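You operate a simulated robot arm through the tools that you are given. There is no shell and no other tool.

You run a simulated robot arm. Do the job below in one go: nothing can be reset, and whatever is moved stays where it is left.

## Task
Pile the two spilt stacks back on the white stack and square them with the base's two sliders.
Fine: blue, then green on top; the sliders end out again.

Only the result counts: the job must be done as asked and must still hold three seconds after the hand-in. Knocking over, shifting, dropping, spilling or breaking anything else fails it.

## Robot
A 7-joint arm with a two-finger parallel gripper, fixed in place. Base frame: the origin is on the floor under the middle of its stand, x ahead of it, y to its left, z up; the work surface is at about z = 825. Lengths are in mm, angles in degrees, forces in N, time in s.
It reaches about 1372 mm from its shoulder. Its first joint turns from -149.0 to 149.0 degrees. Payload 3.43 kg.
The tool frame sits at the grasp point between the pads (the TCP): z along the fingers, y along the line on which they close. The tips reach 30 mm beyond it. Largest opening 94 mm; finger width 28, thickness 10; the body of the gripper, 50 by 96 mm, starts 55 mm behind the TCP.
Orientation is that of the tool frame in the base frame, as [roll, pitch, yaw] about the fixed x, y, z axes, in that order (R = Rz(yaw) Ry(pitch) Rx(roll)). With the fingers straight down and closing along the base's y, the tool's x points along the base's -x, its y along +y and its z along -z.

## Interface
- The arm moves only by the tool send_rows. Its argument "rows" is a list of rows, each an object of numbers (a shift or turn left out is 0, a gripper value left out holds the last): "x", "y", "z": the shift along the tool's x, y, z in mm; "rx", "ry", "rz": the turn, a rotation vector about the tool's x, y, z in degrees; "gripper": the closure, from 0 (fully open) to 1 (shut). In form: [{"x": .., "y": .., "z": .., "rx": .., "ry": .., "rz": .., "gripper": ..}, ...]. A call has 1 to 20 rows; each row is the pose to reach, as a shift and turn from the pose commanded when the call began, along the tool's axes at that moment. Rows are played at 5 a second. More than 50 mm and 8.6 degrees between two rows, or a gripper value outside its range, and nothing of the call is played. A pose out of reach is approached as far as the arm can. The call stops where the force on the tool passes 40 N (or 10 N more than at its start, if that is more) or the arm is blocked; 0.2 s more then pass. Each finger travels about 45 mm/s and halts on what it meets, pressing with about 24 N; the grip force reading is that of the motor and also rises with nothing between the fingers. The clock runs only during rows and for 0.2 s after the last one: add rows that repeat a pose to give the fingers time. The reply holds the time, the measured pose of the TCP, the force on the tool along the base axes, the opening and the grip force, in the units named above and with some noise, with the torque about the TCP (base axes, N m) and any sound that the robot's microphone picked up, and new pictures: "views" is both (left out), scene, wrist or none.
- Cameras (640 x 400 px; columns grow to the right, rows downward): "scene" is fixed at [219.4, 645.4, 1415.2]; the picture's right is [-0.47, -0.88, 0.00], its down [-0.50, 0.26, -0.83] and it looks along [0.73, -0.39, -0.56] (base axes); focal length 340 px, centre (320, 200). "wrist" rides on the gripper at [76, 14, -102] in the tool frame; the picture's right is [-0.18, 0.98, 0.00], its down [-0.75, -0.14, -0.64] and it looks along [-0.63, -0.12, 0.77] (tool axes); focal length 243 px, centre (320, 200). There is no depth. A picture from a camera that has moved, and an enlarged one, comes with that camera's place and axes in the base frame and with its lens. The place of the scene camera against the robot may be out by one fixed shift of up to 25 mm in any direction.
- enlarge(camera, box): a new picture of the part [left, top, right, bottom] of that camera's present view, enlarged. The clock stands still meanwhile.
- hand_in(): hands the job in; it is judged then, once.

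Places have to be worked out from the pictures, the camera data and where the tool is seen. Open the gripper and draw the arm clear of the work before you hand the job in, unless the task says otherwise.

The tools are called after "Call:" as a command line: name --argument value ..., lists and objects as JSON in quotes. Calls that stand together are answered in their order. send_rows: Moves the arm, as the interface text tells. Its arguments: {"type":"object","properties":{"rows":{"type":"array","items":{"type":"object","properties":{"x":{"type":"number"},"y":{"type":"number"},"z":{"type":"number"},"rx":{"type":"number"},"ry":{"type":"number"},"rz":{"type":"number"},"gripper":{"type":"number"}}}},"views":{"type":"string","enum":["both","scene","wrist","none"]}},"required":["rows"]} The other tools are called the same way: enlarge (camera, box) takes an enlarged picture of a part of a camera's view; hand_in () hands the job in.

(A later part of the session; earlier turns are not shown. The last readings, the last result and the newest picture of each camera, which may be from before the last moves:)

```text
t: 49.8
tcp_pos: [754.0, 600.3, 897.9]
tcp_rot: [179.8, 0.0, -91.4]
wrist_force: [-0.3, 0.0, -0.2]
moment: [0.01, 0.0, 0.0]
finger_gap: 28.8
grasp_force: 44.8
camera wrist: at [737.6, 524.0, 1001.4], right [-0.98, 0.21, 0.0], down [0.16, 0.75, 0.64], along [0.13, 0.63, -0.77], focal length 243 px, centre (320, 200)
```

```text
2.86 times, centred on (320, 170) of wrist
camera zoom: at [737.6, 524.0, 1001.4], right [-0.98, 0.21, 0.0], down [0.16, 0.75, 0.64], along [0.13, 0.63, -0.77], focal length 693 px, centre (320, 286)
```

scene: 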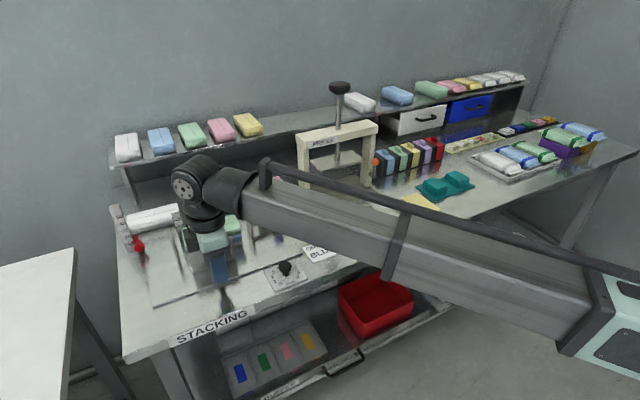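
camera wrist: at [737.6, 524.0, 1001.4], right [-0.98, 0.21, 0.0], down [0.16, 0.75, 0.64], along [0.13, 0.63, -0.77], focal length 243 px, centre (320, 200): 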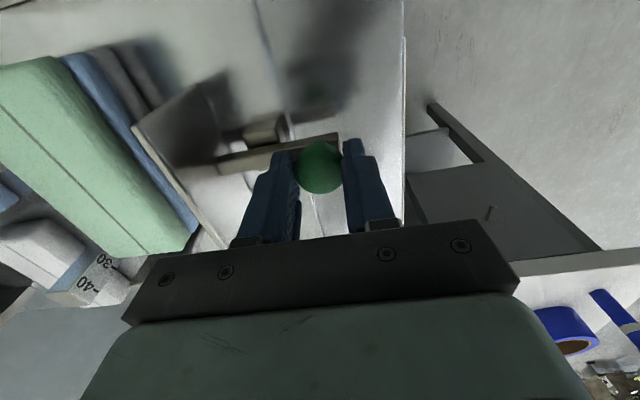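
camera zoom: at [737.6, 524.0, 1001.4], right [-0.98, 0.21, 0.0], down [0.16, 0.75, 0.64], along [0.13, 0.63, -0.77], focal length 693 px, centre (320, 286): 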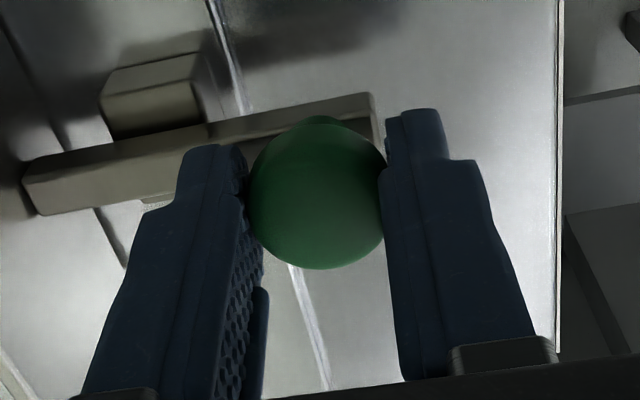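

Knob firmly held. Pushing the green slider in (+x) 30 mm first and checking the force.

Call:
send_rows --rows '[{"y": -6}, {"y": -12}, {"y": -18}, {"y": -24}, {"y": -30}, {"y": -30}]'

Call:
enlarge --camera "scene" --box '[150, 180, 270, 300]'

Call:
enlarge --camera "wrist" --box '[0, 0, 360, 240]'

```text
t: 51.2
tcp_pos: [785.0, 599.3, 897.8]
tcp_rot: [179.8, 0.1, -91.3]
wrist_force: [0.1, 10.2, -4.1]
moment: [0.0, 0.03, 0.0]
finger_gap: 29.1
grasp_force: 44.9
camera wrist: at [767.8, 523.8, 1001.3], right [-0.98, 0.21, 0.0], down [0.16, 0.75, 0.64], along [0.13, 0.63, -0.77], focal length 243 px, centre (320, 200)
```

scene: 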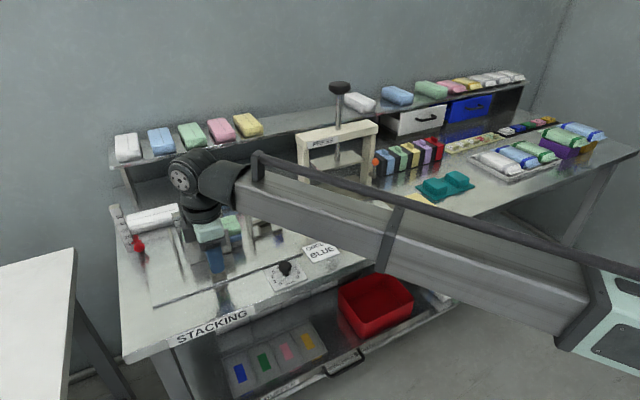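
wrist: 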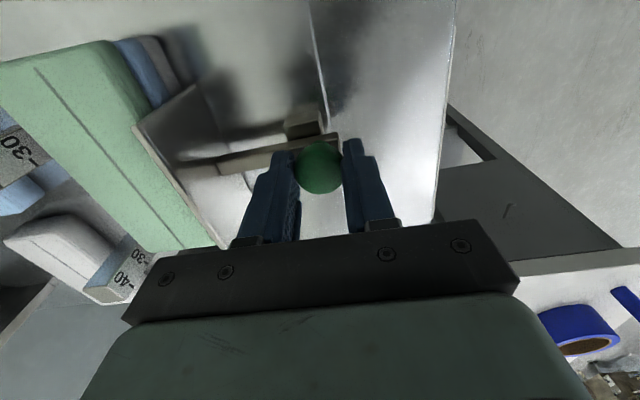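

```text
3.33 times, centred on (210, 240) of scene
camera zoom: at [219.4, 645.4, 1415.2], right [-0.47, -0.88, 0.0], down [-0.5, 0.26, -0.83], along [0.73, -0.39, -0.56], focal length 1133 px, centre (687, 67)
```

zoom: 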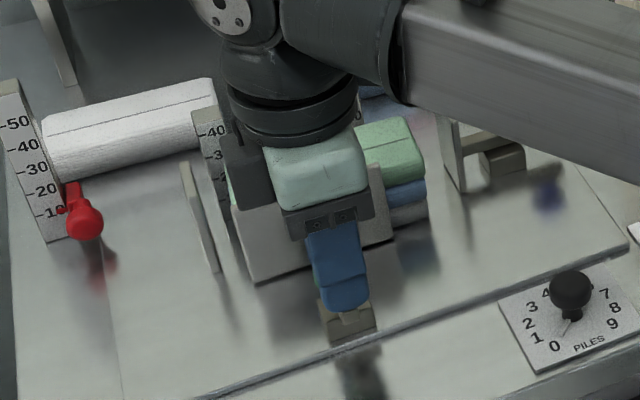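

```text
1.67 times, centred on (180, 120) of wrist
camera zoom: at [767.8, 523.8, 1001.3], right [-0.98, 0.21, 0.0], down [0.16, 0.75, 0.64], along [0.13, 0.63, -0.77], focal length 404 px, centre (553, 333)
```

zoom: 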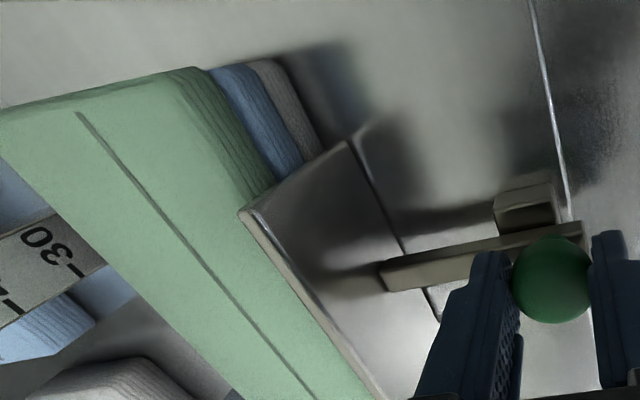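

The slider moved freely 30 mm, but a 10 N sideways (+y) load shows my path drifts slightly to −y of the slide. I'll ease the tool +0.6 mm in y and 0.3 mm down and re-read.

Call:
send_rows --rows '[{"x": -0.6, "z": 0.3}, {"x": -0.6, "z": 0.3}]' --views "none"

```text
t: 51.8
tcp_pos: [783.0, 600.5, 899.2]
tcp_rot: [179.8, 0.1, -91.3]
wrist_force: [1.4, 8.9, 1.0]
moment: [0.72, -0.05, -0.05]
finger_gap: 28.9
grasp_force: 45.3
```

Let me take another reading without moving to see the steady loads.

Call:
send_rows --rows '[{"x": 0}, {"x": 0}]' --views "none"

```text
t: 52.4
tcp_pos: [784.4, 600.0, 898.8]
tcp_rot: [179.8, -0.2, -91.5]
wrist_force: [0.2, 8.1, 3.4]
moment: [0.49, -0.04, -0.04]
finger_gap: 28.8
grasp_force: 45.1
```

Still 8 N sideways; shifting another 1.5 mm in +y.

Call:
send_rows --rows '[{"x": -0.8}, {"x": -1.5}, {"x": -1.5}]' --views "none"

```text
t: 53.2
tcp_pos: [785.3, 599.5, 899.4]
tcp_rot: [179.8, -0.1, -91.5]
wrist_force: [-0.4, -5.1, 1.0]
moment: [0.77, 0.02, -0.03]
finger_gap: 29.0
grasp_force: 44.9
```

Sideways stiffness is ~9 N/mm, so the slide runs almost exactly along +x. I'll open slightly and re-close on the knob to relieve the side load.

Call:
send_rows --rows '[{"x": 0.5, "gripper": 0.6}, {"x": 0.5, "gripper": 0.55}, {"x": 0.5, "gripper": 0.55}, {"x": 0.5, "gripper": 0.65}, {"x": 0.5, "gripper": 0.8}, {"x": 0.5, "gripper": 0.8}]' --views "wrist"

```text
t: 54.6
tcp_pos: [783.6, 600.3, 897.7]
tcp_rot: [179.8, 0.0, -91.4]
wrist_force: [0.2, 0.0, 0.4]
moment: [-0.04, 0.01, -0.06]
finger_gap: 28.9
grasp_force: 43.9
camera wrist: at [767.3, 524.5, 1001.3], right [-0.98, 0.21, 0.0], down [0.16, 0.75, 0.64], along [0.13, 0.63, -0.77], focal length 243 px, centre (320, 200)
```

wrist: 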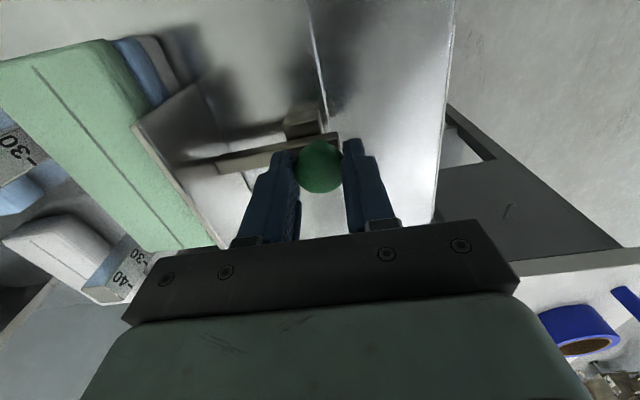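

Side load is gone. Pushing on along +x in small steps while watching the x force.

Call:
send_rows --rows '[{"x": -0.09, "y": -3}, {"x": -0.18, "y": -6}, {"x": -0.24, "y": -8}, {"x": -0.24, "y": -8}]' --views "wrist"

Call:
enlarge --camera "wrist" --box '[0, 0, 320, 240]'

```text
t: 55.6
tcp_pos: [791.8, 600.4, 899.7]
tcp_rot: [179.9, 0.0, -91.4]
wrist_force: [-0.6, -2.9, 3.1]
moment: [-0.25, 0.08, -0.07]
finger_gap: 29.1
grasp_force: 45.1
camera wrist: at [775.2, 524.6, 1001.4], right [-0.98, 0.21, 0.0], down [0.16, 0.75, 0.64], along [0.13, 0.63, -0.77], focal length 243 px, centre (320, 200)
```

wrist: 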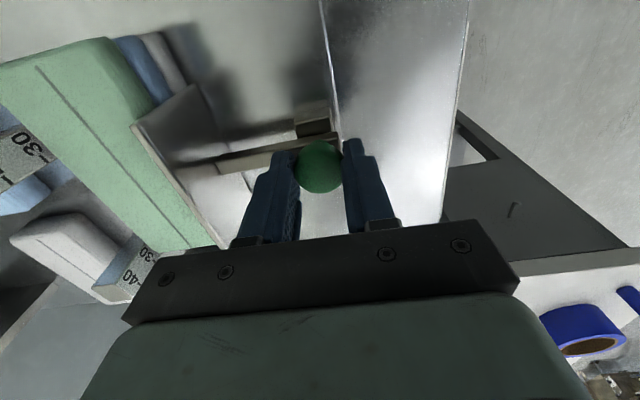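

```text
1.67 times, centred on (160, 120) of wrist
camera zoom: at [775.2, 524.6, 1001.4], right [-0.98, 0.21, 0.0], down [0.16, 0.75, 0.64], along [0.13, 0.63, -0.77], focal length 404 px, centre (587, 333)
```

zoom: 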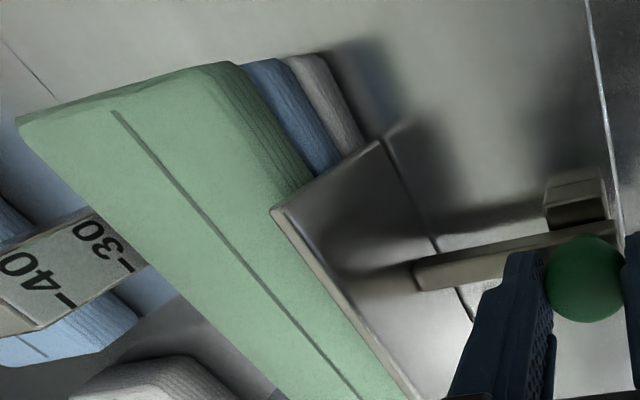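

38 mm of travel, plate near the pile, no x load yet. Continuing inward 3 mm at a time.

Call:
send_rows --rows '[{"x": 0.1, "y": -1.5}, {"x": 0.1, "y": -3}, {"x": 0.1, "y": -3}]' --views "none"

Call:
send_rows --rows '[{"x": 0, "y": -1.5}, {"x": 0, "y": -3}, {"x": 0, "y": -3}]' --views "wrist"

Call:
enlarge --camera "wrist" --box '[0, 0, 320, 240]'

```text
t: 56.4
tcp_pos: [794.9, 599.9, 898.6]
tcp_rot: [179.8, 0.0, -91.4]
wrist_force: [-1.1, -2.7, 1.9]
moment: [-0.34, 0.05, -0.07]
finger_gap: 29.1
grasp_force: 44.9
```

```text
t: 57.2
tcp_pos: [794.8, 601.0, 897.7]
tcp_rot: [179.7, 0.0, -91.5]
wrist_force: [-16.3, -4.4, 0.1]
moment: [0.12, 0.43, -0.06]
finger_gap: 29.2
grasp_force: 45.0
camera wrist: at [779.7, 524.6, 1001.3], right [-0.98, 0.21, 0.01], down [0.16, 0.75, 0.64], along [0.13, 0.63, -0.77], focal length 243 px, centre (320, 200)
```

wrist: 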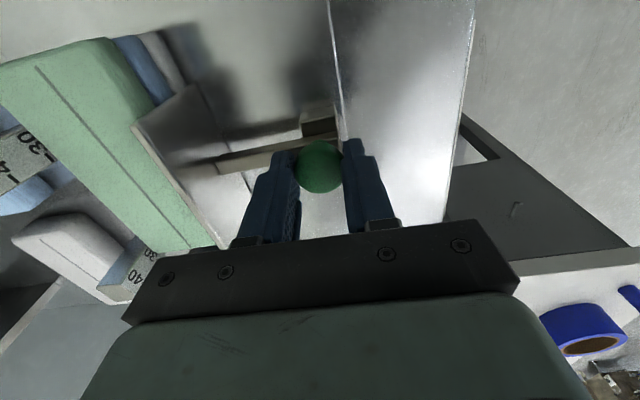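

```text
1.67 times, centred on (160, 120) of wrist
camera zoom: at [779.7, 524.6, 1001.3], right [-0.98, 0.21, 0.01], down [0.16, 0.75, 0.64], along [0.13, 0.63, -0.77], focal length 404 px, centre (587, 333)
```

zoom: 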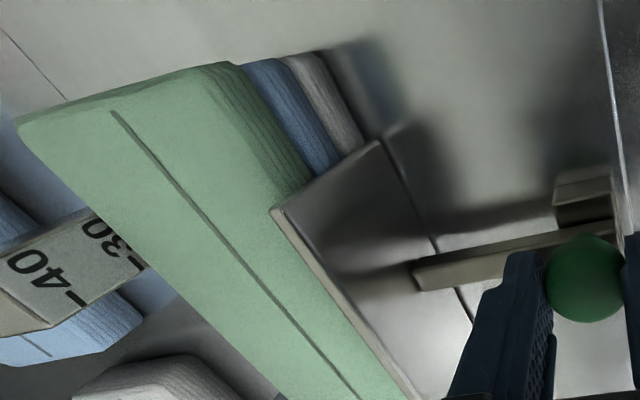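

Fx jumped to -16 N: the plate has squeezed the pile against the posts (or end of stroke). Looking closely to verify.

Call:
enlarge --camera "scene" --box '[150, 180, 270, 300]'

Call:
enlarge --camera "wrist" --box '[0, 40, 160, 180]'

```text
3.33 times, centred on (210, 240) of scene
camera zoom: at [219.4, 645.4, 1415.2], right [-0.47, -0.88, 0.0], down [-0.5, 0.26, -0.83], along [0.73, -0.39, -0.56], focal length 1133 px, centre (687, 67)
```

zoom: 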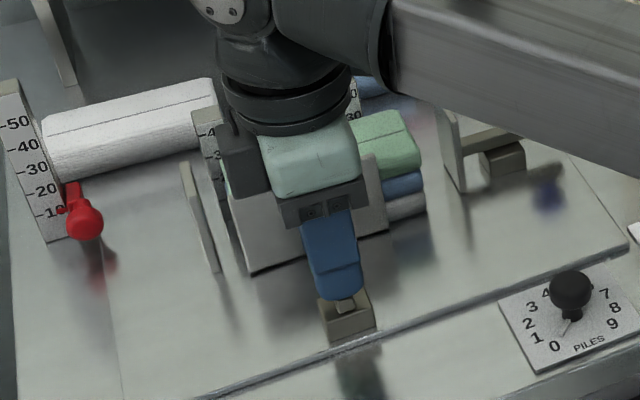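

```text
2.86 times, centred on (80, 110) of wrist
camera zoom: at [779.7, 524.6, 1001.3], right [-0.98, 0.21, 0.01], down [0.16, 0.75, 0.64], along [0.13, 0.63, -0.77], focal length 693 px, centre (1006, 457)
```

zoom: 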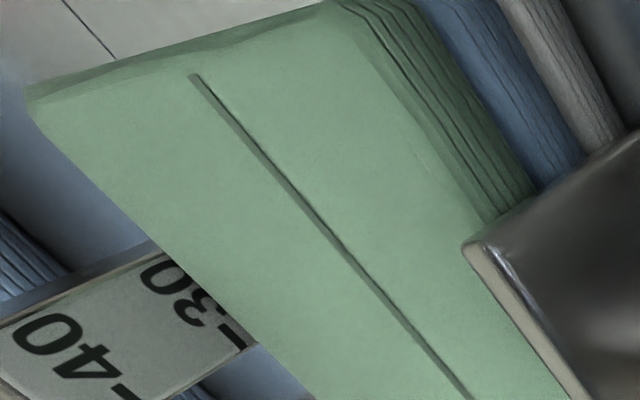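

The pile's +x edge is at x≈935–937, i.e. up against the posts. I'll ease the push, release the knob leaving this slider in as a guide, and rise to go for the blue slider.

Call:
send_rows --rows '[{"y": 1.5}, {"y": 2.5}, {"y": 2.5, "gripper": 0.65}, {"y": 2.5, "gripper": 0.5}, {"y": 2.5, "gripper": 0.42}, {"y": 2.5, "gripper": 0.42}]' --views "none"

Call:
send_rows --rows '[{"z": -15}, {"z": -40}, {"z": -70}, {"z": -100}, {"z": -100}]'

Call:
enlarge --camera "wrist" --box '[0, 0, 360, 240]'

Call:
enlarge --camera "scene" --box '[150, 180, 290, 300]'

```text
t: 58.6
tcp_pos: [794.2, 599.7, 897.7]
tcp_rot: [179.8, 0.0, -91.5]
wrist_force: [0.3, 0.2, 0.4]
moment: [0.0, 0.01, -0.03]
finger_gap: 54.4
grasp_force: 0.0
```

```text
t: 59.8
tcp_pos: [797.5, 599.5, 999.5]
tcp_rot: [179.8, 0.0, -91.4]
wrist_force: [-0.2, 0.9, -0.1]
moment: [-0.02, -0.04, 0.03]
finger_gap: 54.4
grasp_force: 0.0
camera wrist: at [779.7, 524.5, 1101.2], right [-0.98, 0.21, 0.0], down [0.16, 0.75, 0.64], along [0.13, 0.63, -0.77], focal length 243 px, centre (320, 200)
```

scene: 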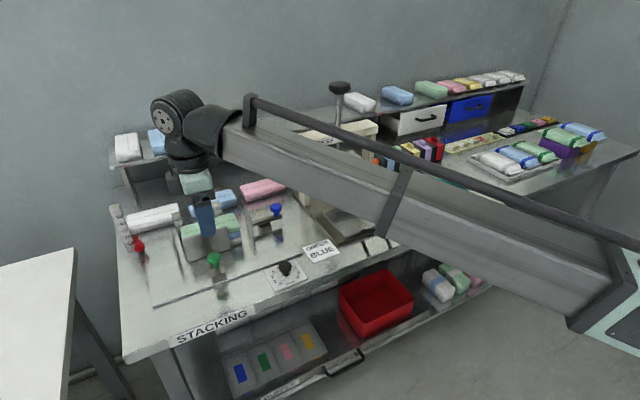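
wrist: 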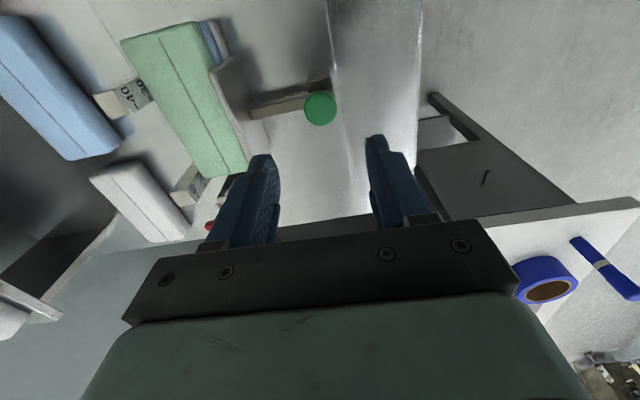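

```text
1.67 times, centred on (180, 120) of wrist
camera zoom: at [779.7, 524.5, 1101.2], right [-0.98, 0.21, 0.0], down [0.16, 0.75, 0.64], along [0.13, 0.63, -0.77], focal length 404 px, centre (553, 333)
```

zoom: 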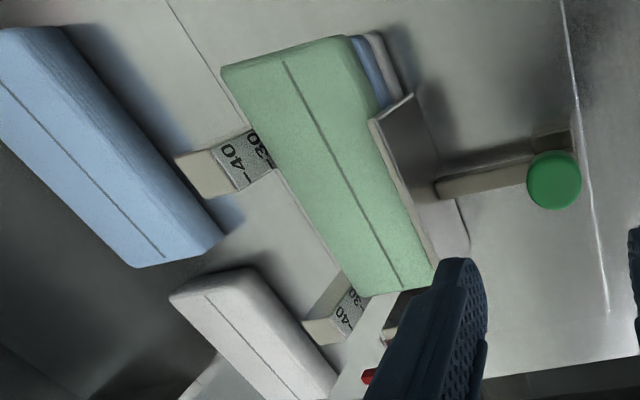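

```text
3.33 times, centred on (220, 240) of scene
camera zoom: at [219.4, 645.4, 1415.2], right [-0.47, -0.88, 0.0], down [-0.5, 0.26, -0.83], along [0.73, -0.39, -0.56], focal length 1133 px, centre (653, 67)
```

zoom: 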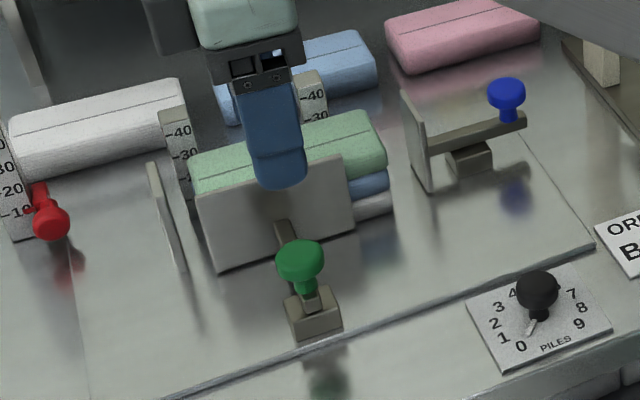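

The green slider is in with the pile sandwiched against the posts. Now I'll move to above the blue knob (≈(904,415.5)) while turning the hand back to yaw 180 so the fingers close along y.

Call:
send_rows --rows '[{"x": 10, "y": -8, "z": -20, "rz": 7}, {"x": 25, "y": -18, "z": -25, "rz": 15}, {"x": 42, "y": -28, "z": -25, "rz": 23}, {"x": 58, "y": -38, "z": -25, "rz": 31}, {"x": 75, "y": -48, "z": -25, "rz": 39}, {"x": 92, "y": -58, "z": -25, "rz": 47}, {"x": 109, "y": -68, "z": -25, "rz": 55}, {"x": 126, "y": -78, "z": -25, "rz": 63}, {"x": 143, "y": -88, "z": -25, "rz": 71}, {"x": 160, "y": -98, "z": -25, "rz": 79}, {"x": 172, "y": -106, "z": -25, "rz": 86}, {"x": 181.5, "y": -111.5, "z": -25, "rz": 88.5}, {"x": 181.5, "y": -111.5, "z": -25, "rz": 88.5}]'

Call:
enlarge --camera "wrist" --box '[220, 0, 460, 220]'

Call:
enlarge --camera "scene" --box '[150, 130, 330, 290]'

```text
t: 62.6
tcp_pos: [902.6, 415.6, 1022.2]
tcp_rot: [-180.0, -0.2, -180.0]
wrist_force: [-0.3, 0.1, 0.5]
moment: [0.02, 0.02, 0.0]
finger_gap: 54.4
grasp_force: 0.0
camera wrist: at [826.0, 430.2, 1125.7], right [0.18, 0.98, 0.0], down [0.76, -0.14, 0.64], along [0.63, -0.12, -0.77], focal length 243 px, centre (320, 200)
```

scene: 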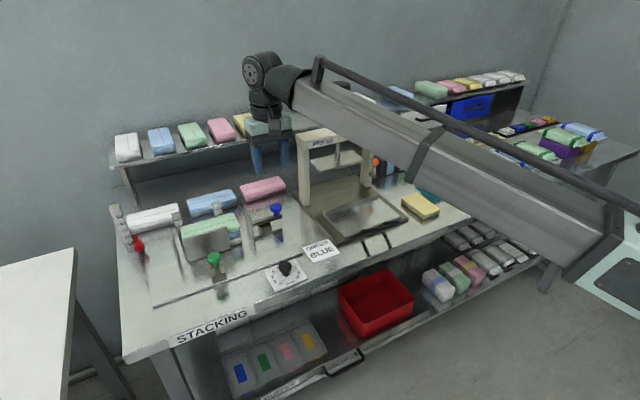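
wrist: 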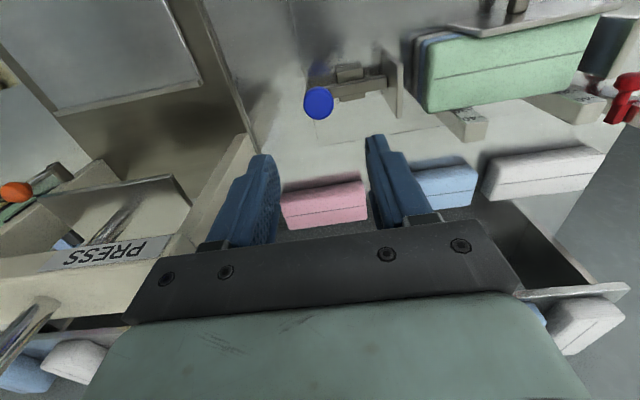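

```text
1.82 times, centred on (340, 110) of wrist
camera zoom: at [826.0, 430.2, 1125.7], right [0.18, 0.98, 0.0], down [0.76, -0.14, 0.64], along [0.63, -0.12, -0.77], focal length 441 px, centre (284, 364)
```

zoom: 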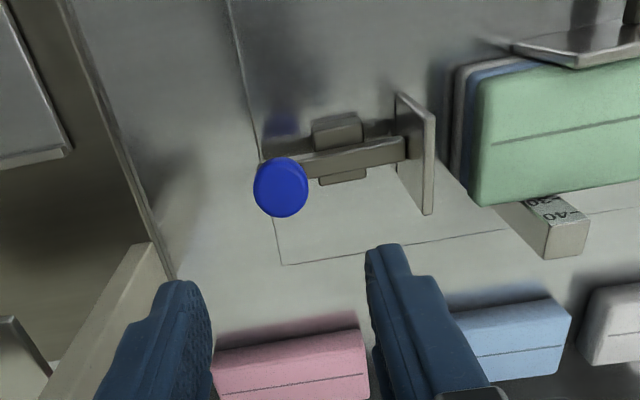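

```text
2.50 times, centred on (240, 210) of scene
camera zoom: at [219.4, 645.4, 1415.2], right [-0.47, -0.88, 0.0], down [-0.5, 0.26, -0.83], along [0.73, -0.39, -0.56], focal length 850 px, centre (520, 175)
```

zoom: 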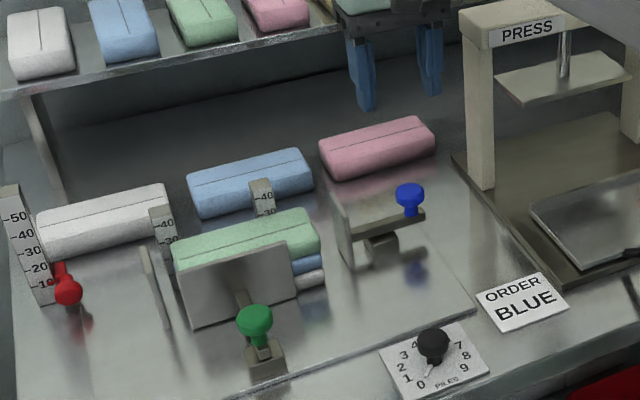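

The blue knob is at ≈(904,414.2). Descending onto it with the tips at z≈868.

Call:
send_rows --rows '[{"x": -1.2, "y": -1.2, "z": 30}, {"x": -1.2, "y": -1.2, "z": 65}, {"x": -1.2, "y": -1.2, "z": 95}, {"x": -1.2, "y": -1.2, "z": 115}, {"x": -1.2, "y": -1.2, "z": 124}, {"x": -1.2, "y": -1.2, "z": 124}]'

Call:
enlarge --camera "wrist" --box '[200, 60, 440, 240]'

Call:
enlarge --camera "scene" --box '[200, 130, 340, 270]'

```text
t: 64.0
tcp_pos: [903.5, 415.7, 899.5]
tcp_rot: [-179.9, -0.2, -179.8]
wrist_force: [0.4, 0.6, -0.5]
moment: [0.01, 0.01, -0.01]
finger_gap: 54.3
grasp_force: 0.0
camera wrist: at [826.7, 429.3, 1001.9], right [0.18, 0.98, 0.0], down [0.76, -0.14, 0.64], along [0.63, -0.12, -0.77], focal length 243 px, centre (320, 200)
```

scene: 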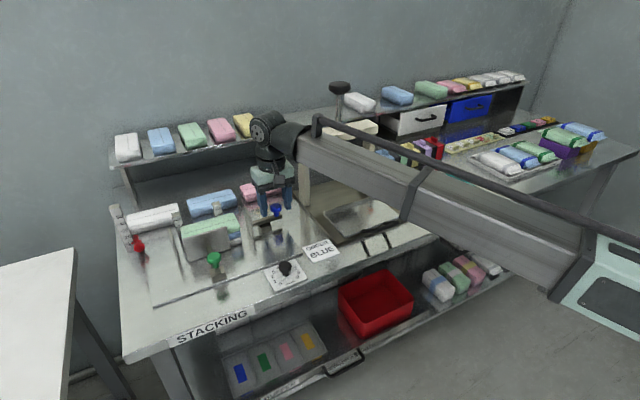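
wrist: 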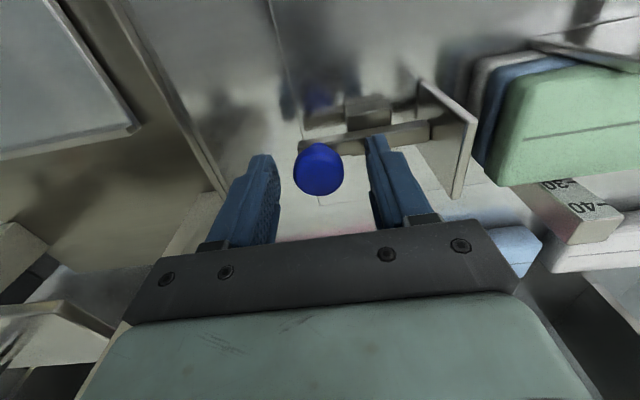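

```text
2.22 times, centred on (320, 150) of wrist
camera zoom: at [826.7, 429.3, 1001.9], right [0.18, 0.98, 0.0], down [0.76, -0.14, 0.64], along [0.63, -0.12, -0.77], focal length 539 px, centre (320, 311)
```

zoom: 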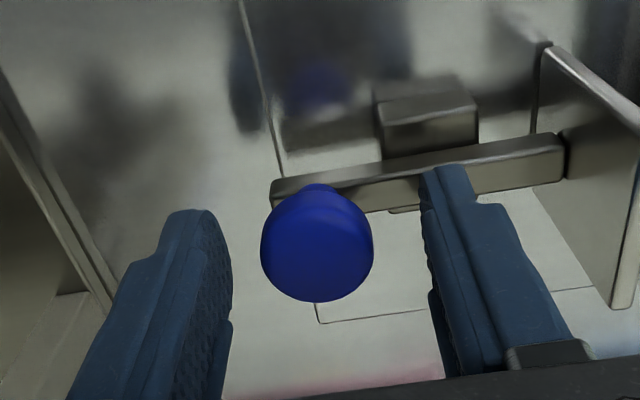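

```text
2.86 times, centred on (270, 200) of scene
camera zoom: at [219.4, 645.4, 1415.2], right [-0.47, -0.88, 0.0], down [-0.5, 0.26, -0.83], along [0.73, -0.39, -0.56], focal length 971 px, centre (463, 200)
```

zoom: 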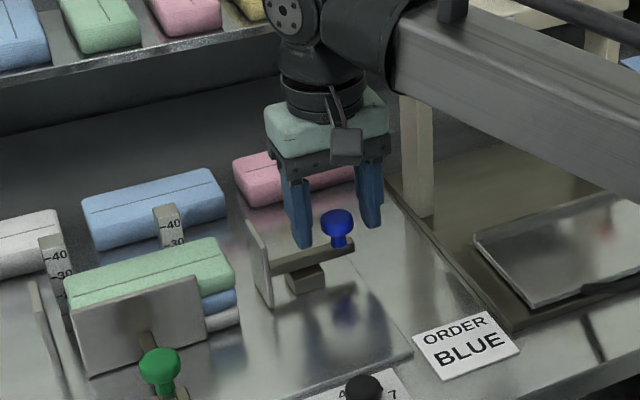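

The blue knob is centred between the fingers. Closing on it and then pushing +y in stages.

Call:
send_rows --rows '[{"gripper": 0.55}, {"gripper": 0.68}, {"gripper": 0.8}, {"gripper": 0.8}]' --views "none"

Call:
send_rows --rows '[{"y": 4}, {"y": 8}, {"y": 12}, {"y": 16}, {"y": 20}, {"y": 20}]'

```text
t: 65.0
tcp_pos: [902.4, 415.1, 898.6]
tcp_rot: [-180.0, -0.2, -179.9]
wrist_force: [1.3, -0.5, 0.0]
moment: [0.0, -0.04, 0.01]
finger_gap: 29.1
grasp_force: 44.7
```

```text
t: 66.4
tcp_pos: [903.1, 436.4, 897.9]
tcp_rot: [-179.9, -0.1, -179.9]
wrist_force: [-1.5, -0.4, 2.8]
moment: [-0.02, -0.1, -0.01]
finger_gap: 29.0
grasp_force: 45.1
camera wrist: at [826.8, 449.1, 1002.1], right [0.18, 0.98, 0.0], down [0.76, -0.14, 0.64], along [0.63, -0.12, -0.77], focal length 243 px, centre (320, 200)
```

scene: 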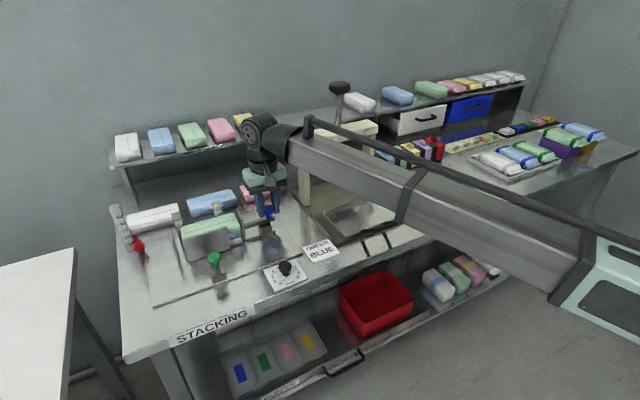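
wrist: 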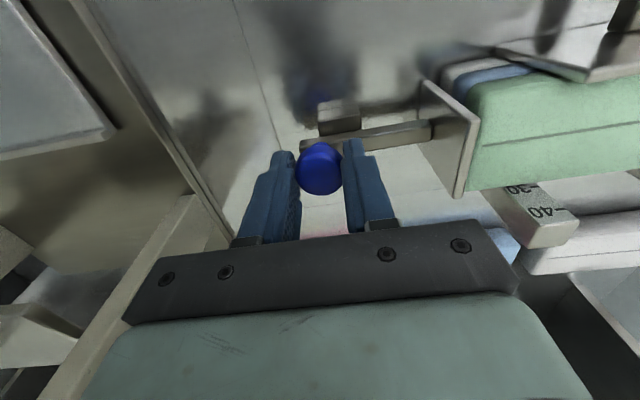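

20 mm in, sliding smoothly along +y with little side load. Continuing another 20 mm in steps (contact with the pile expected around 30 mm).

Call:
send_rows --rows '[{"y": 4}, {"y": 8}, {"y": 11}, {"y": 14}, {"y": 17}, {"y": 20}, {"y": 20}]'

Call:
enlarge --camera "wrist" --box '[300, 0, 640, 240]'

Call:
enlarge --camera "scene" --box '[130, 160, 310, 300]'

```text
t: 68.0
tcp_pos: [904.1, 454.2, 899.0]
tcp_rot: [-179.9, -0.2, -179.9]
wrist_force: [2.5, 0.0, -1.0]
moment: [-0.06, -0.24, 0.02]
finger_gap: 29.0
grasp_force: 45.7
camera wrist: at [826.8, 469.2, 1002.0], right [0.18, 0.98, 0.0], down [0.76, -0.14, 0.64], along [0.63, -0.12, -0.77], focal length 243 px, centre (320, 200)
```

scene: 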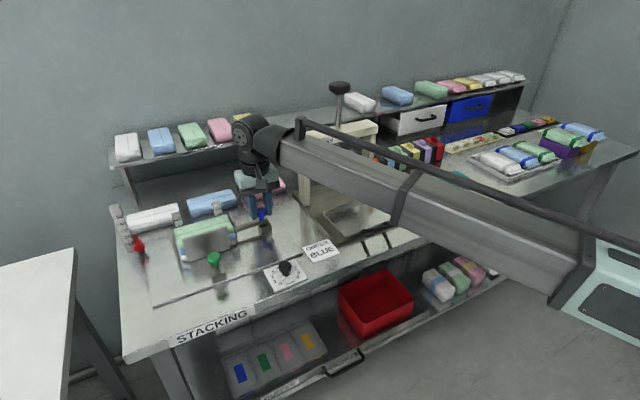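
wrist: 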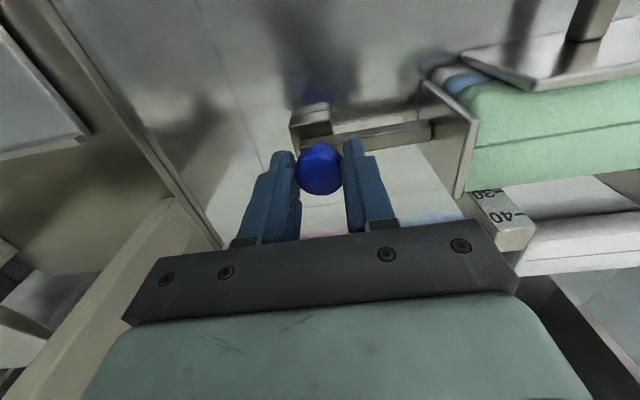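

```text
1.67 times, centred on (470, 120) of wrist
camera zoom: at [826.8, 469.2, 1002.0], right [0.18, 0.98, 0.0], down [0.76, -0.14, 0.64], along [0.63, -0.12, -0.77], focal length 404 px, centre (70, 333)
```

zoom: 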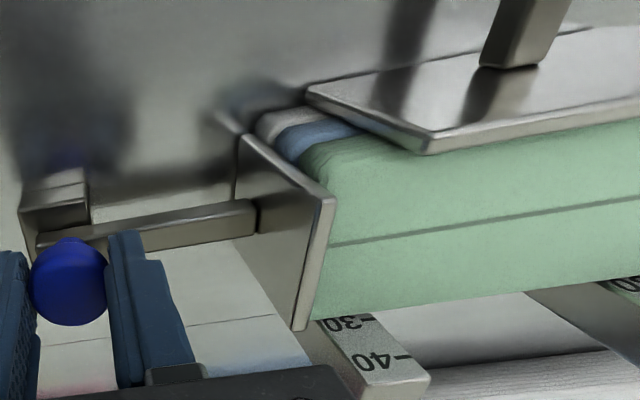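

```text
2.86 times, centred on (220, 230) of scene
camera zoom: at [219.4, 645.4, 1415.2], right [-0.47, -0.88, 0.0], down [-0.5, 0.26, -0.83], along [0.73, -0.39, -0.56], focal length 971 px, centre (606, 114)
```

zoom: 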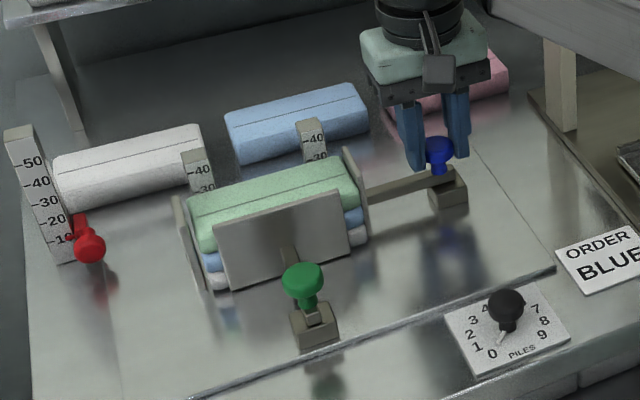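

The blue plate has carried the pile almost to the +y fence. Continuing in 1.5 mm steps until the y force rises.

Call:
send_rows --rows '[{"y": 1}, {"y": 2}, {"y": 2}]' --views "none"

Call:
send_rows --rows '[{"y": 1}, {"y": 1.5}, {"y": 1.5}]' --views "none"

```text
t: 68.8
tcp_pos: [903.1, 457.2, 899.4]
tcp_rot: [180.0, -0.2, -179.9]
wrist_force: [2.0, -3.5, -0.7]
moment: [-0.05, -0.21, 0.01]
finger_gap: 29.1
grasp_force: 44.8
```

```text
t: 69.6
tcp_pos: [904.8, 456.1, 898.4]
tcp_rot: [-180.0, -0.2, -179.9]
wrist_force: [-0.3, -16.9, -4.3]
moment: [-0.44, -0.26, -0.01]
finger_gap: 28.9
grasp_force: 45.7
```

Fy hit -17 N: the pile is against the fence. Easing off 2 mm and inspecting the pile's squareness.

Call:
send_rows --rows '[{"y": -1.5}, {"y": -2.5}, {"y": -2.5}]'

Call:
enlarge --camera "scene" --box '[160, 200, 260, 280]'

Call:
enlarge --camera "wrist" --box '[400, 0, 640, 180]'

```text
t: 70.4
tcp_pos: [902.7, 457.2, 899.1]
tcp_rot: [179.9, -0.2, -179.9]
wrist_force: [0.6, -7.4, -3.3]
moment: [-0.11, 0.18, -0.05]
finger_gap: 29.2
grasp_force: 44.8
camera wrist: at [826.8, 470.6, 1002.1], right [0.18, 0.98, 0.0], down [0.76, -0.14, 0.64], along [0.63, -0.12, -0.77], focal length 243 px, centre (320, 200)
```

scene: 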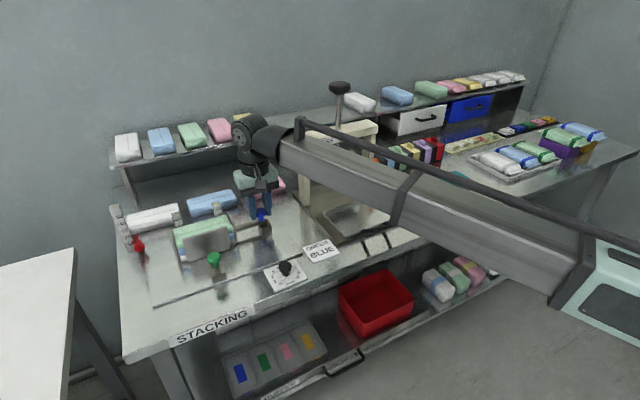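
wrist: 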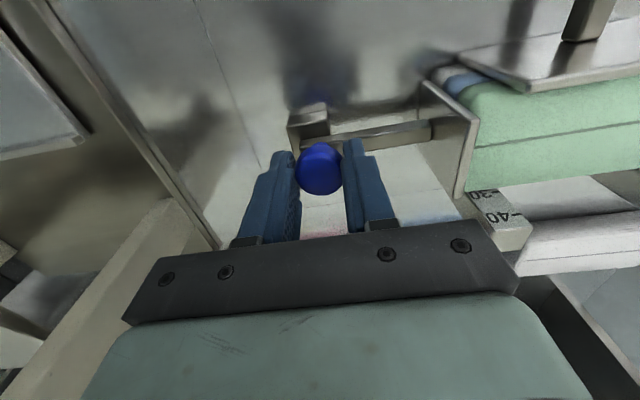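

```text
5.00 times, centred on (210, 240) of scene
camera zoom: at [219.4, 645.4, 1415.2], right [-0.47, -0.88, 0.0], down [-0.5, 0.26, -0.83], along [0.73, -0.39, -0.56], focal length 1699 px, centre (870, 0)
```

zoom: 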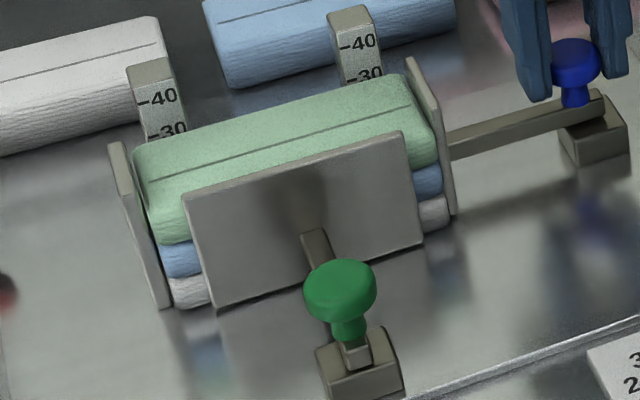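

```text
2.22 times, centred on (520, 90) of wrist
camera zoom: at [826.8, 470.6, 1002.1], right [0.18, 0.98, 0.0], down [0.76, -0.14, 0.64], along [0.63, -0.12, -0.77], focal length 539 px, centre (-124, 444)
```

zoom: 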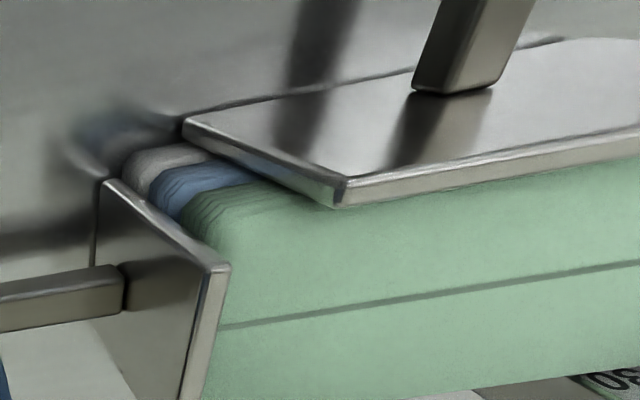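

The pile is boxed square between posts, fence and both plates. Now pulling the blue slider back out to its starting position.

Call:
send_rows --rows '[{"y": -4}, {"y": -9}, {"y": -14}, {"y": -19}, {"y": -24}, {"y": -29}, {"y": -34}, {"y": -38}, {"y": -38}]'

Call:
enlarge --camera "scene" --box '[160, 180, 300, 280]'

```text
t: 72.4
tcp_pos: [902.4, 418.5, 898.3]
tcp_rot: [180.0, -0.2, -179.9]
wrist_force: [-4.2, 0.5, -1.9]
moment: [0.02, 0.01, 0.01]
finger_gap: 29.1
grasp_force: 45.3
camera wrist: at [826.8, 432.4, 1002.2], right [0.18, 0.98, 0.0], down [0.76, -0.14, 0.64], along [0.63, -0.12, -0.77], focal length 243 px, centre (320, 200)
```

scene: 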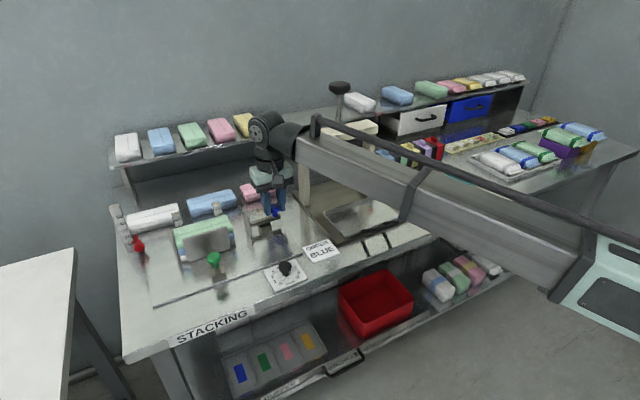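
wrist: 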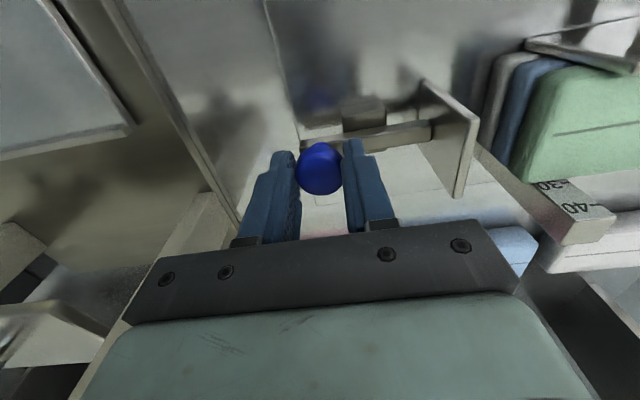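

```text
4.00 times, centred on (230, 230) of scene
camera zoom: at [219.4, 645.4, 1415.2], right [-0.47, -0.88, 0.0], down [-0.5, 0.26, -0.83], along [0.73, -0.39, -0.56], focal length 1359 px, centre (680, 80)
```

zoom: 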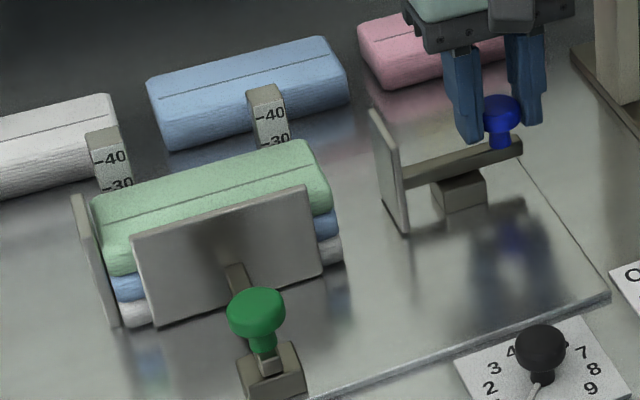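

The blue slider is nearly out, with the pile staying put. Pulling the last few mm, watching for the end stop.

Call:
send_rows --rows '[{"y": -1}, {"y": -2.2}, {"y": -2.2}]' --views "none"

Call:
send_rows --rows '[{"y": -0.7}, {"y": -1.2}, {"y": -1.2}]' --views "none"

```text
t: 73.2
tcp_pos: [904.4, 415.4, 898.7]
tcp_rot: [-179.9, -0.3, -179.9]
wrist_force: [-3.8, 0.3, 1.5]
moment: [0.02, 0.49, -0.02]
finger_gap: 28.8
grasp_force: 45.4
```

```text
t: 74.0
tcp_pos: [903.1, 414.5, 899.7]
tcp_rot: [180.0, -0.1, -179.9]
wrist_force: [-4.5, 0.2, 5.0]
moment: [0.05, 0.22, -0.04]
finger_gap: 29.1
grasp_force: 44.8
```

No stop felt yet at y≈414.5; another 1 mm to make sure it is fully out.

Call:
send_rows --rows '[{"y": -0.6}, {"y": -1.0}, {"y": -1.0}]' --views "none"

```text
t: 74.8
tcp_pos: [903.3, 413.8, 898.9]
tcp_rot: [180.0, -0.2, -180.0]
wrist_force: [-2.9, 1.6, 3.7]
moment: [0.04, -0.15, 0.01]
finger_gap: 28.8
grasp_force: 44.6
```

A slight +y force (1.6 N) appears; one more 0.7 mm to confirm the stop.

Call:
send_rows --rows '[{"y": -0.7}, {"y": -0.7}]' --views "none"

```text
t: 75.4
tcp_pos: [903.9, 414.7, 899.8]
tcp_rot: [179.9, -0.2, 180.0]
wrist_force: [-1.7, 6.3, 6.1]
moment: [0.17, 0.1, 0.01]
finger_gap: 29.2
grasp_force: 44.9
```

End stop confirmed (6.3 N): the blue slider is fully out. Easing off, opening and rising.

Call:
send_rows --rows '[{"y": 0.7}, {"y": 0.7, "gripper": 0.65}, {"y": 0.7, "gripper": 0.5}, {"y": 0.7, "gripper": 0.42}, {"y": 0.7, "gripper": 0.42}]' --views "none"

Call:
send_rows --rows '[{"z": -15}, {"z": -40}, {"z": -75}, {"z": -110}, {"z": -130}, {"z": -130}]'

Call:
enlarge --camera "wrist" --box '[280, 0, 640, 220]'

Call:
enlarge --camera "scene" --box '[160, 180, 300, 280]'

```text
t: 76.6
tcp_pos: [904.3, 412.6, 899.3]
tcp_rot: [180.0, -0.2, -179.9]
wrist_force: [-0.7, 0.7, -0.1]
moment: [0.01, 0.02, 0.04]
finger_gap: 54.4
grasp_force: 0.1
```

```text
t: 78.0
tcp_pos: [903.8, 413.1, 1029.4]
tcp_rot: [-179.9, -0.1, -179.9]
wrist_force: [-0.2, -0.8, -0.2]
moment: [0.0, 0.04, -0.01]
finger_gap: 54.7
grasp_force: 0.1
camera wrist: at [826.7, 427.4, 1131.7], right [0.18, 0.98, 0.0], down [0.76, -0.14, 0.64], along [0.63, -0.12, -0.77], focal length 243 px, centre (320, 200)
```

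scene: 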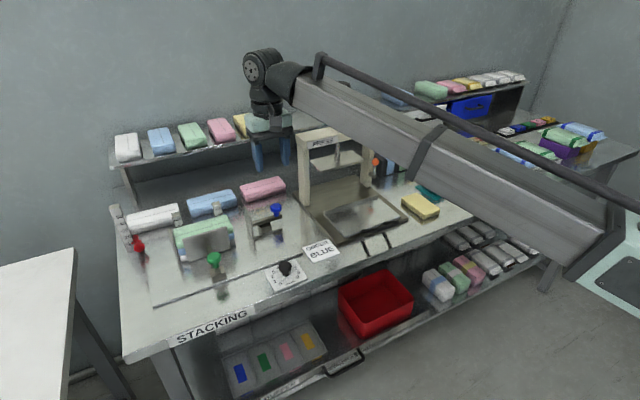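
wrist: 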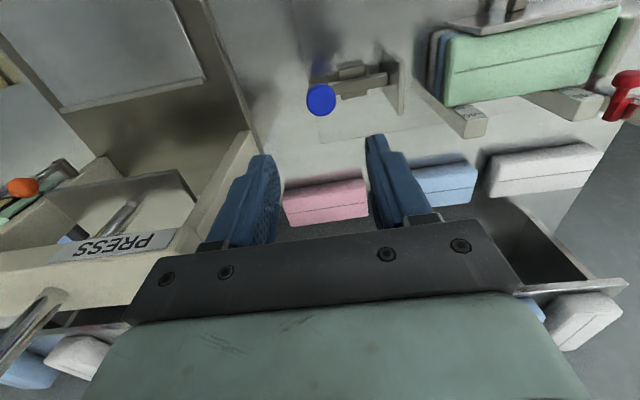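

```text
1.78 times, centred on (460, 110) of wrist
camera zoom: at [826.7, 427.4, 1131.7], right [0.18, 0.98, 0.0], down [0.76, -0.14, 0.64], along [0.63, -0.12, -0.77], focal length 431 px, centre (71, 360)
```

zoom: 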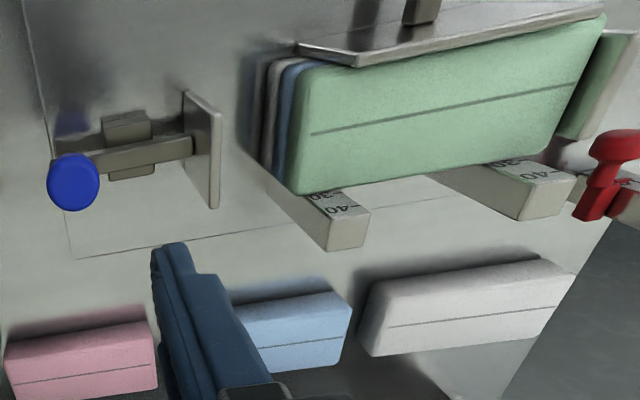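

```text
4.00 times, centred on (230, 230) of scene
camera zoom: at [219.4, 645.4, 1415.2], right [-0.47, -0.88, 0.0], down [-0.5, 0.26, -0.83], along [0.73, -0.39, -0.56], focal length 1359 px, centre (680, 80)
```

zoom: 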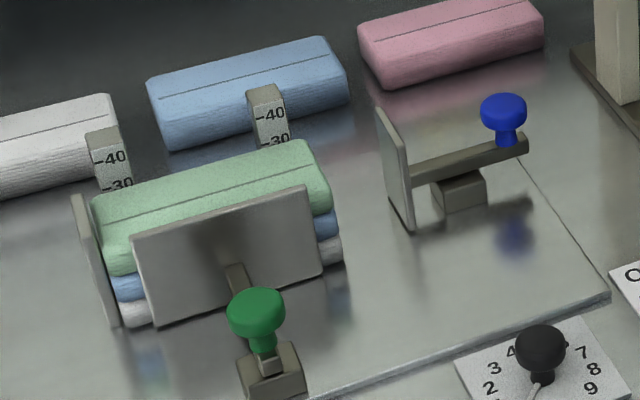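

Blue is fully out. Returning to the green knob (≈(795,599.5)), turning back to yaw -90.

Call:
send_rows --rows '[{"x": 9, "y": 15, "rz": -7.5}, {"x": 18, "y": 31, "rz": -15}, {"x": 27, "y": 47, "rz": -22.5}, {"x": 36, "y": 62, "rz": -30}, {"x": 45, "y": 78, "rz": -37.5}, {"x": 54, "y": 93, "rz": -45}, {"x": 63, "y": 109, "rz": -52.5}, {"x": 72, "y": 124, "rz": -60}, {"x": 81, "y": 140, "rz": -67.5}, {"x": 90, "y": 155, "rz": -75}, {"x": 100, "y": 171, "rz": -82.5}, {"x": 108.5, "y": 186.7, "rz": -90}, {"x": 108.5, "y": 186.7, "z": 20, "rz": -90}, {"x": 108.5, "y": 186.7, "z": 20, "rz": -90}]'

Call:
enlarge --camera "wrist" --box '[120, 0, 440, 220]'

```text
t: 81.0
tcp_pos: [793.9, 600.1, 1009.8]
tcp_rot: [179.8, -0.1, -89.9]
wrist_force: [-0.1, -0.5, 0.1]
moment: [0.0, -0.01, 0.0]
finger_gap: 54.6
grasp_force: 0.0
camera wrist: at [780.6, 523.9, 1112.6], right [-0.98, 0.18, 0.0], down [0.14, 0.75, 0.64], along [0.11, 0.63, -0.77], focal length 243 px, centre (320, 200)
```

scene: 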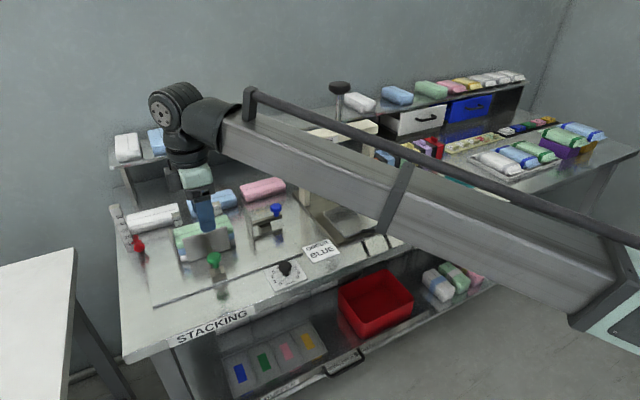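
wrist: 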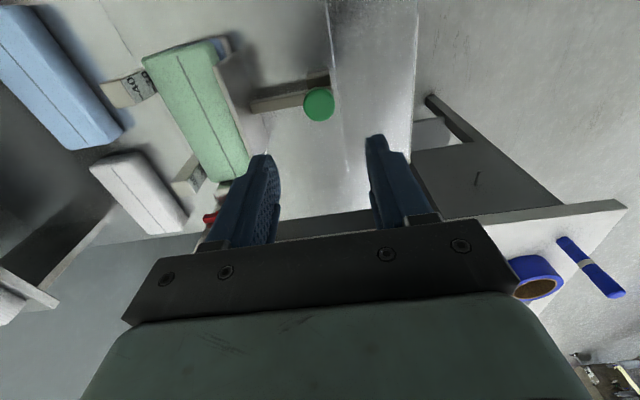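

```text
1.82 times, centred on (280, 110) of wrist
camera zoom: at [780.6, 523.9, 1112.6], right [-0.98, 0.18, 0.0], down [0.14, 0.75, 0.64], along [0.11, 0.63, -0.77], focal length 441 px, centre (393, 364)
```

zoom: 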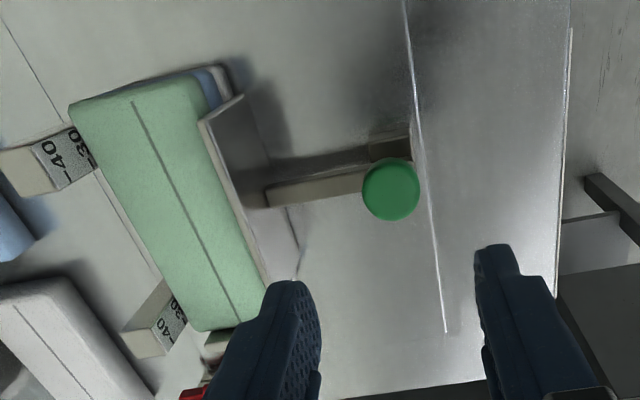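

Knob at ≈(795.8,598.5). Descending and closing on it.

Call:
send_rows --rows '[{"x": 0.8, "y": -1, "z": 30}, {"x": 0.8, "y": -1, "z": 65}, {"x": 0.8, "y": -1, "z": 92}, {"x": 0.8, "y": -1, "z": 106}, {"x": 0.8, "y": -1, "z": 111}, {"x": 0.8, "y": -1, "z": 111}, {"x": 0.8, "y": -1, "z": 111, "gripper": 0.55}, {"x": 0.8, "y": -1, "z": 111, "gripper": 0.68}, {"x": 0.8, "y": -1, "z": 111, "gripper": 0.8}, {"x": 0.8, "y": -1, "z": 111, "gripper": 0.8}]'

Call:
enlarge --camera "wrist" --box '[0, 0, 400, 240]'

```text
t: 83.2
tcp_pos: [796.0, 599.9, 898.8]
tcp_rot: [179.8, 0.0, -89.9]
wrist_force: [0.3, 0.0, -1.6]
moment: [0.04, -0.01, 0.03]
finger_gap: 29.1
grasp_force: 45.0
camera wrist: at [780.6, 523.1, 1001.1], right [-0.98, 0.18, 0.0], down [0.14, 0.75, 0.64], along [0.11, 0.63, -0.77], focal length 243 px, centre (320, 200)
```

scene: 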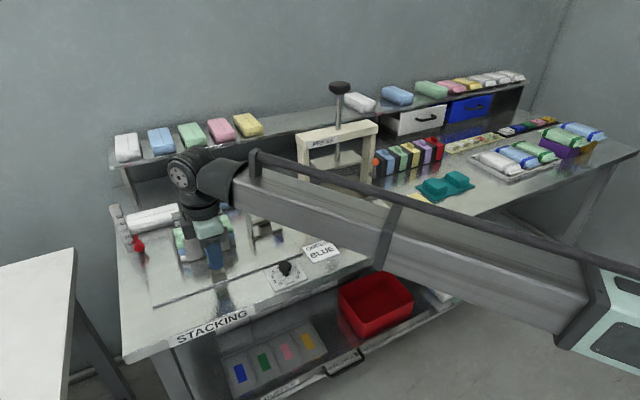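
wrist: 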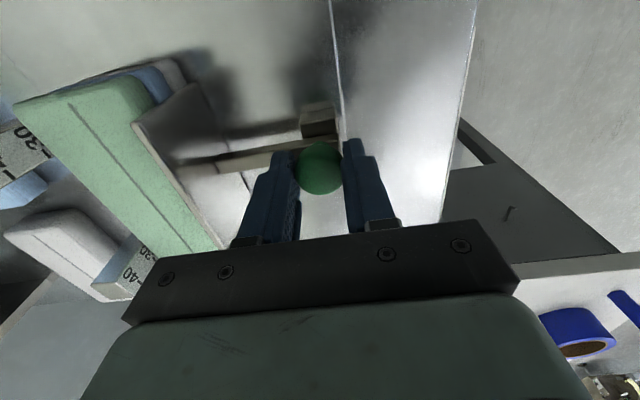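

```text
1.60 times, centred on (200, 120) of wrist
camera zoom: at [780.6, 523.1, 1001.1], right [-0.98, 0.18, 0.0], down [0.14, 0.75, 0.64], along [0.11, 0.63, -0.77], focal length 388 px, centre (512, 328)
```

zoom: 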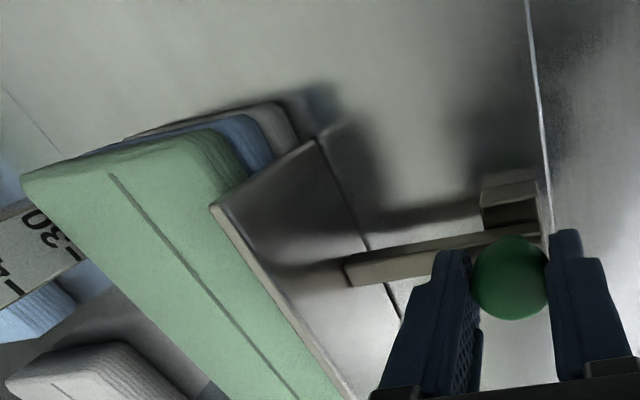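

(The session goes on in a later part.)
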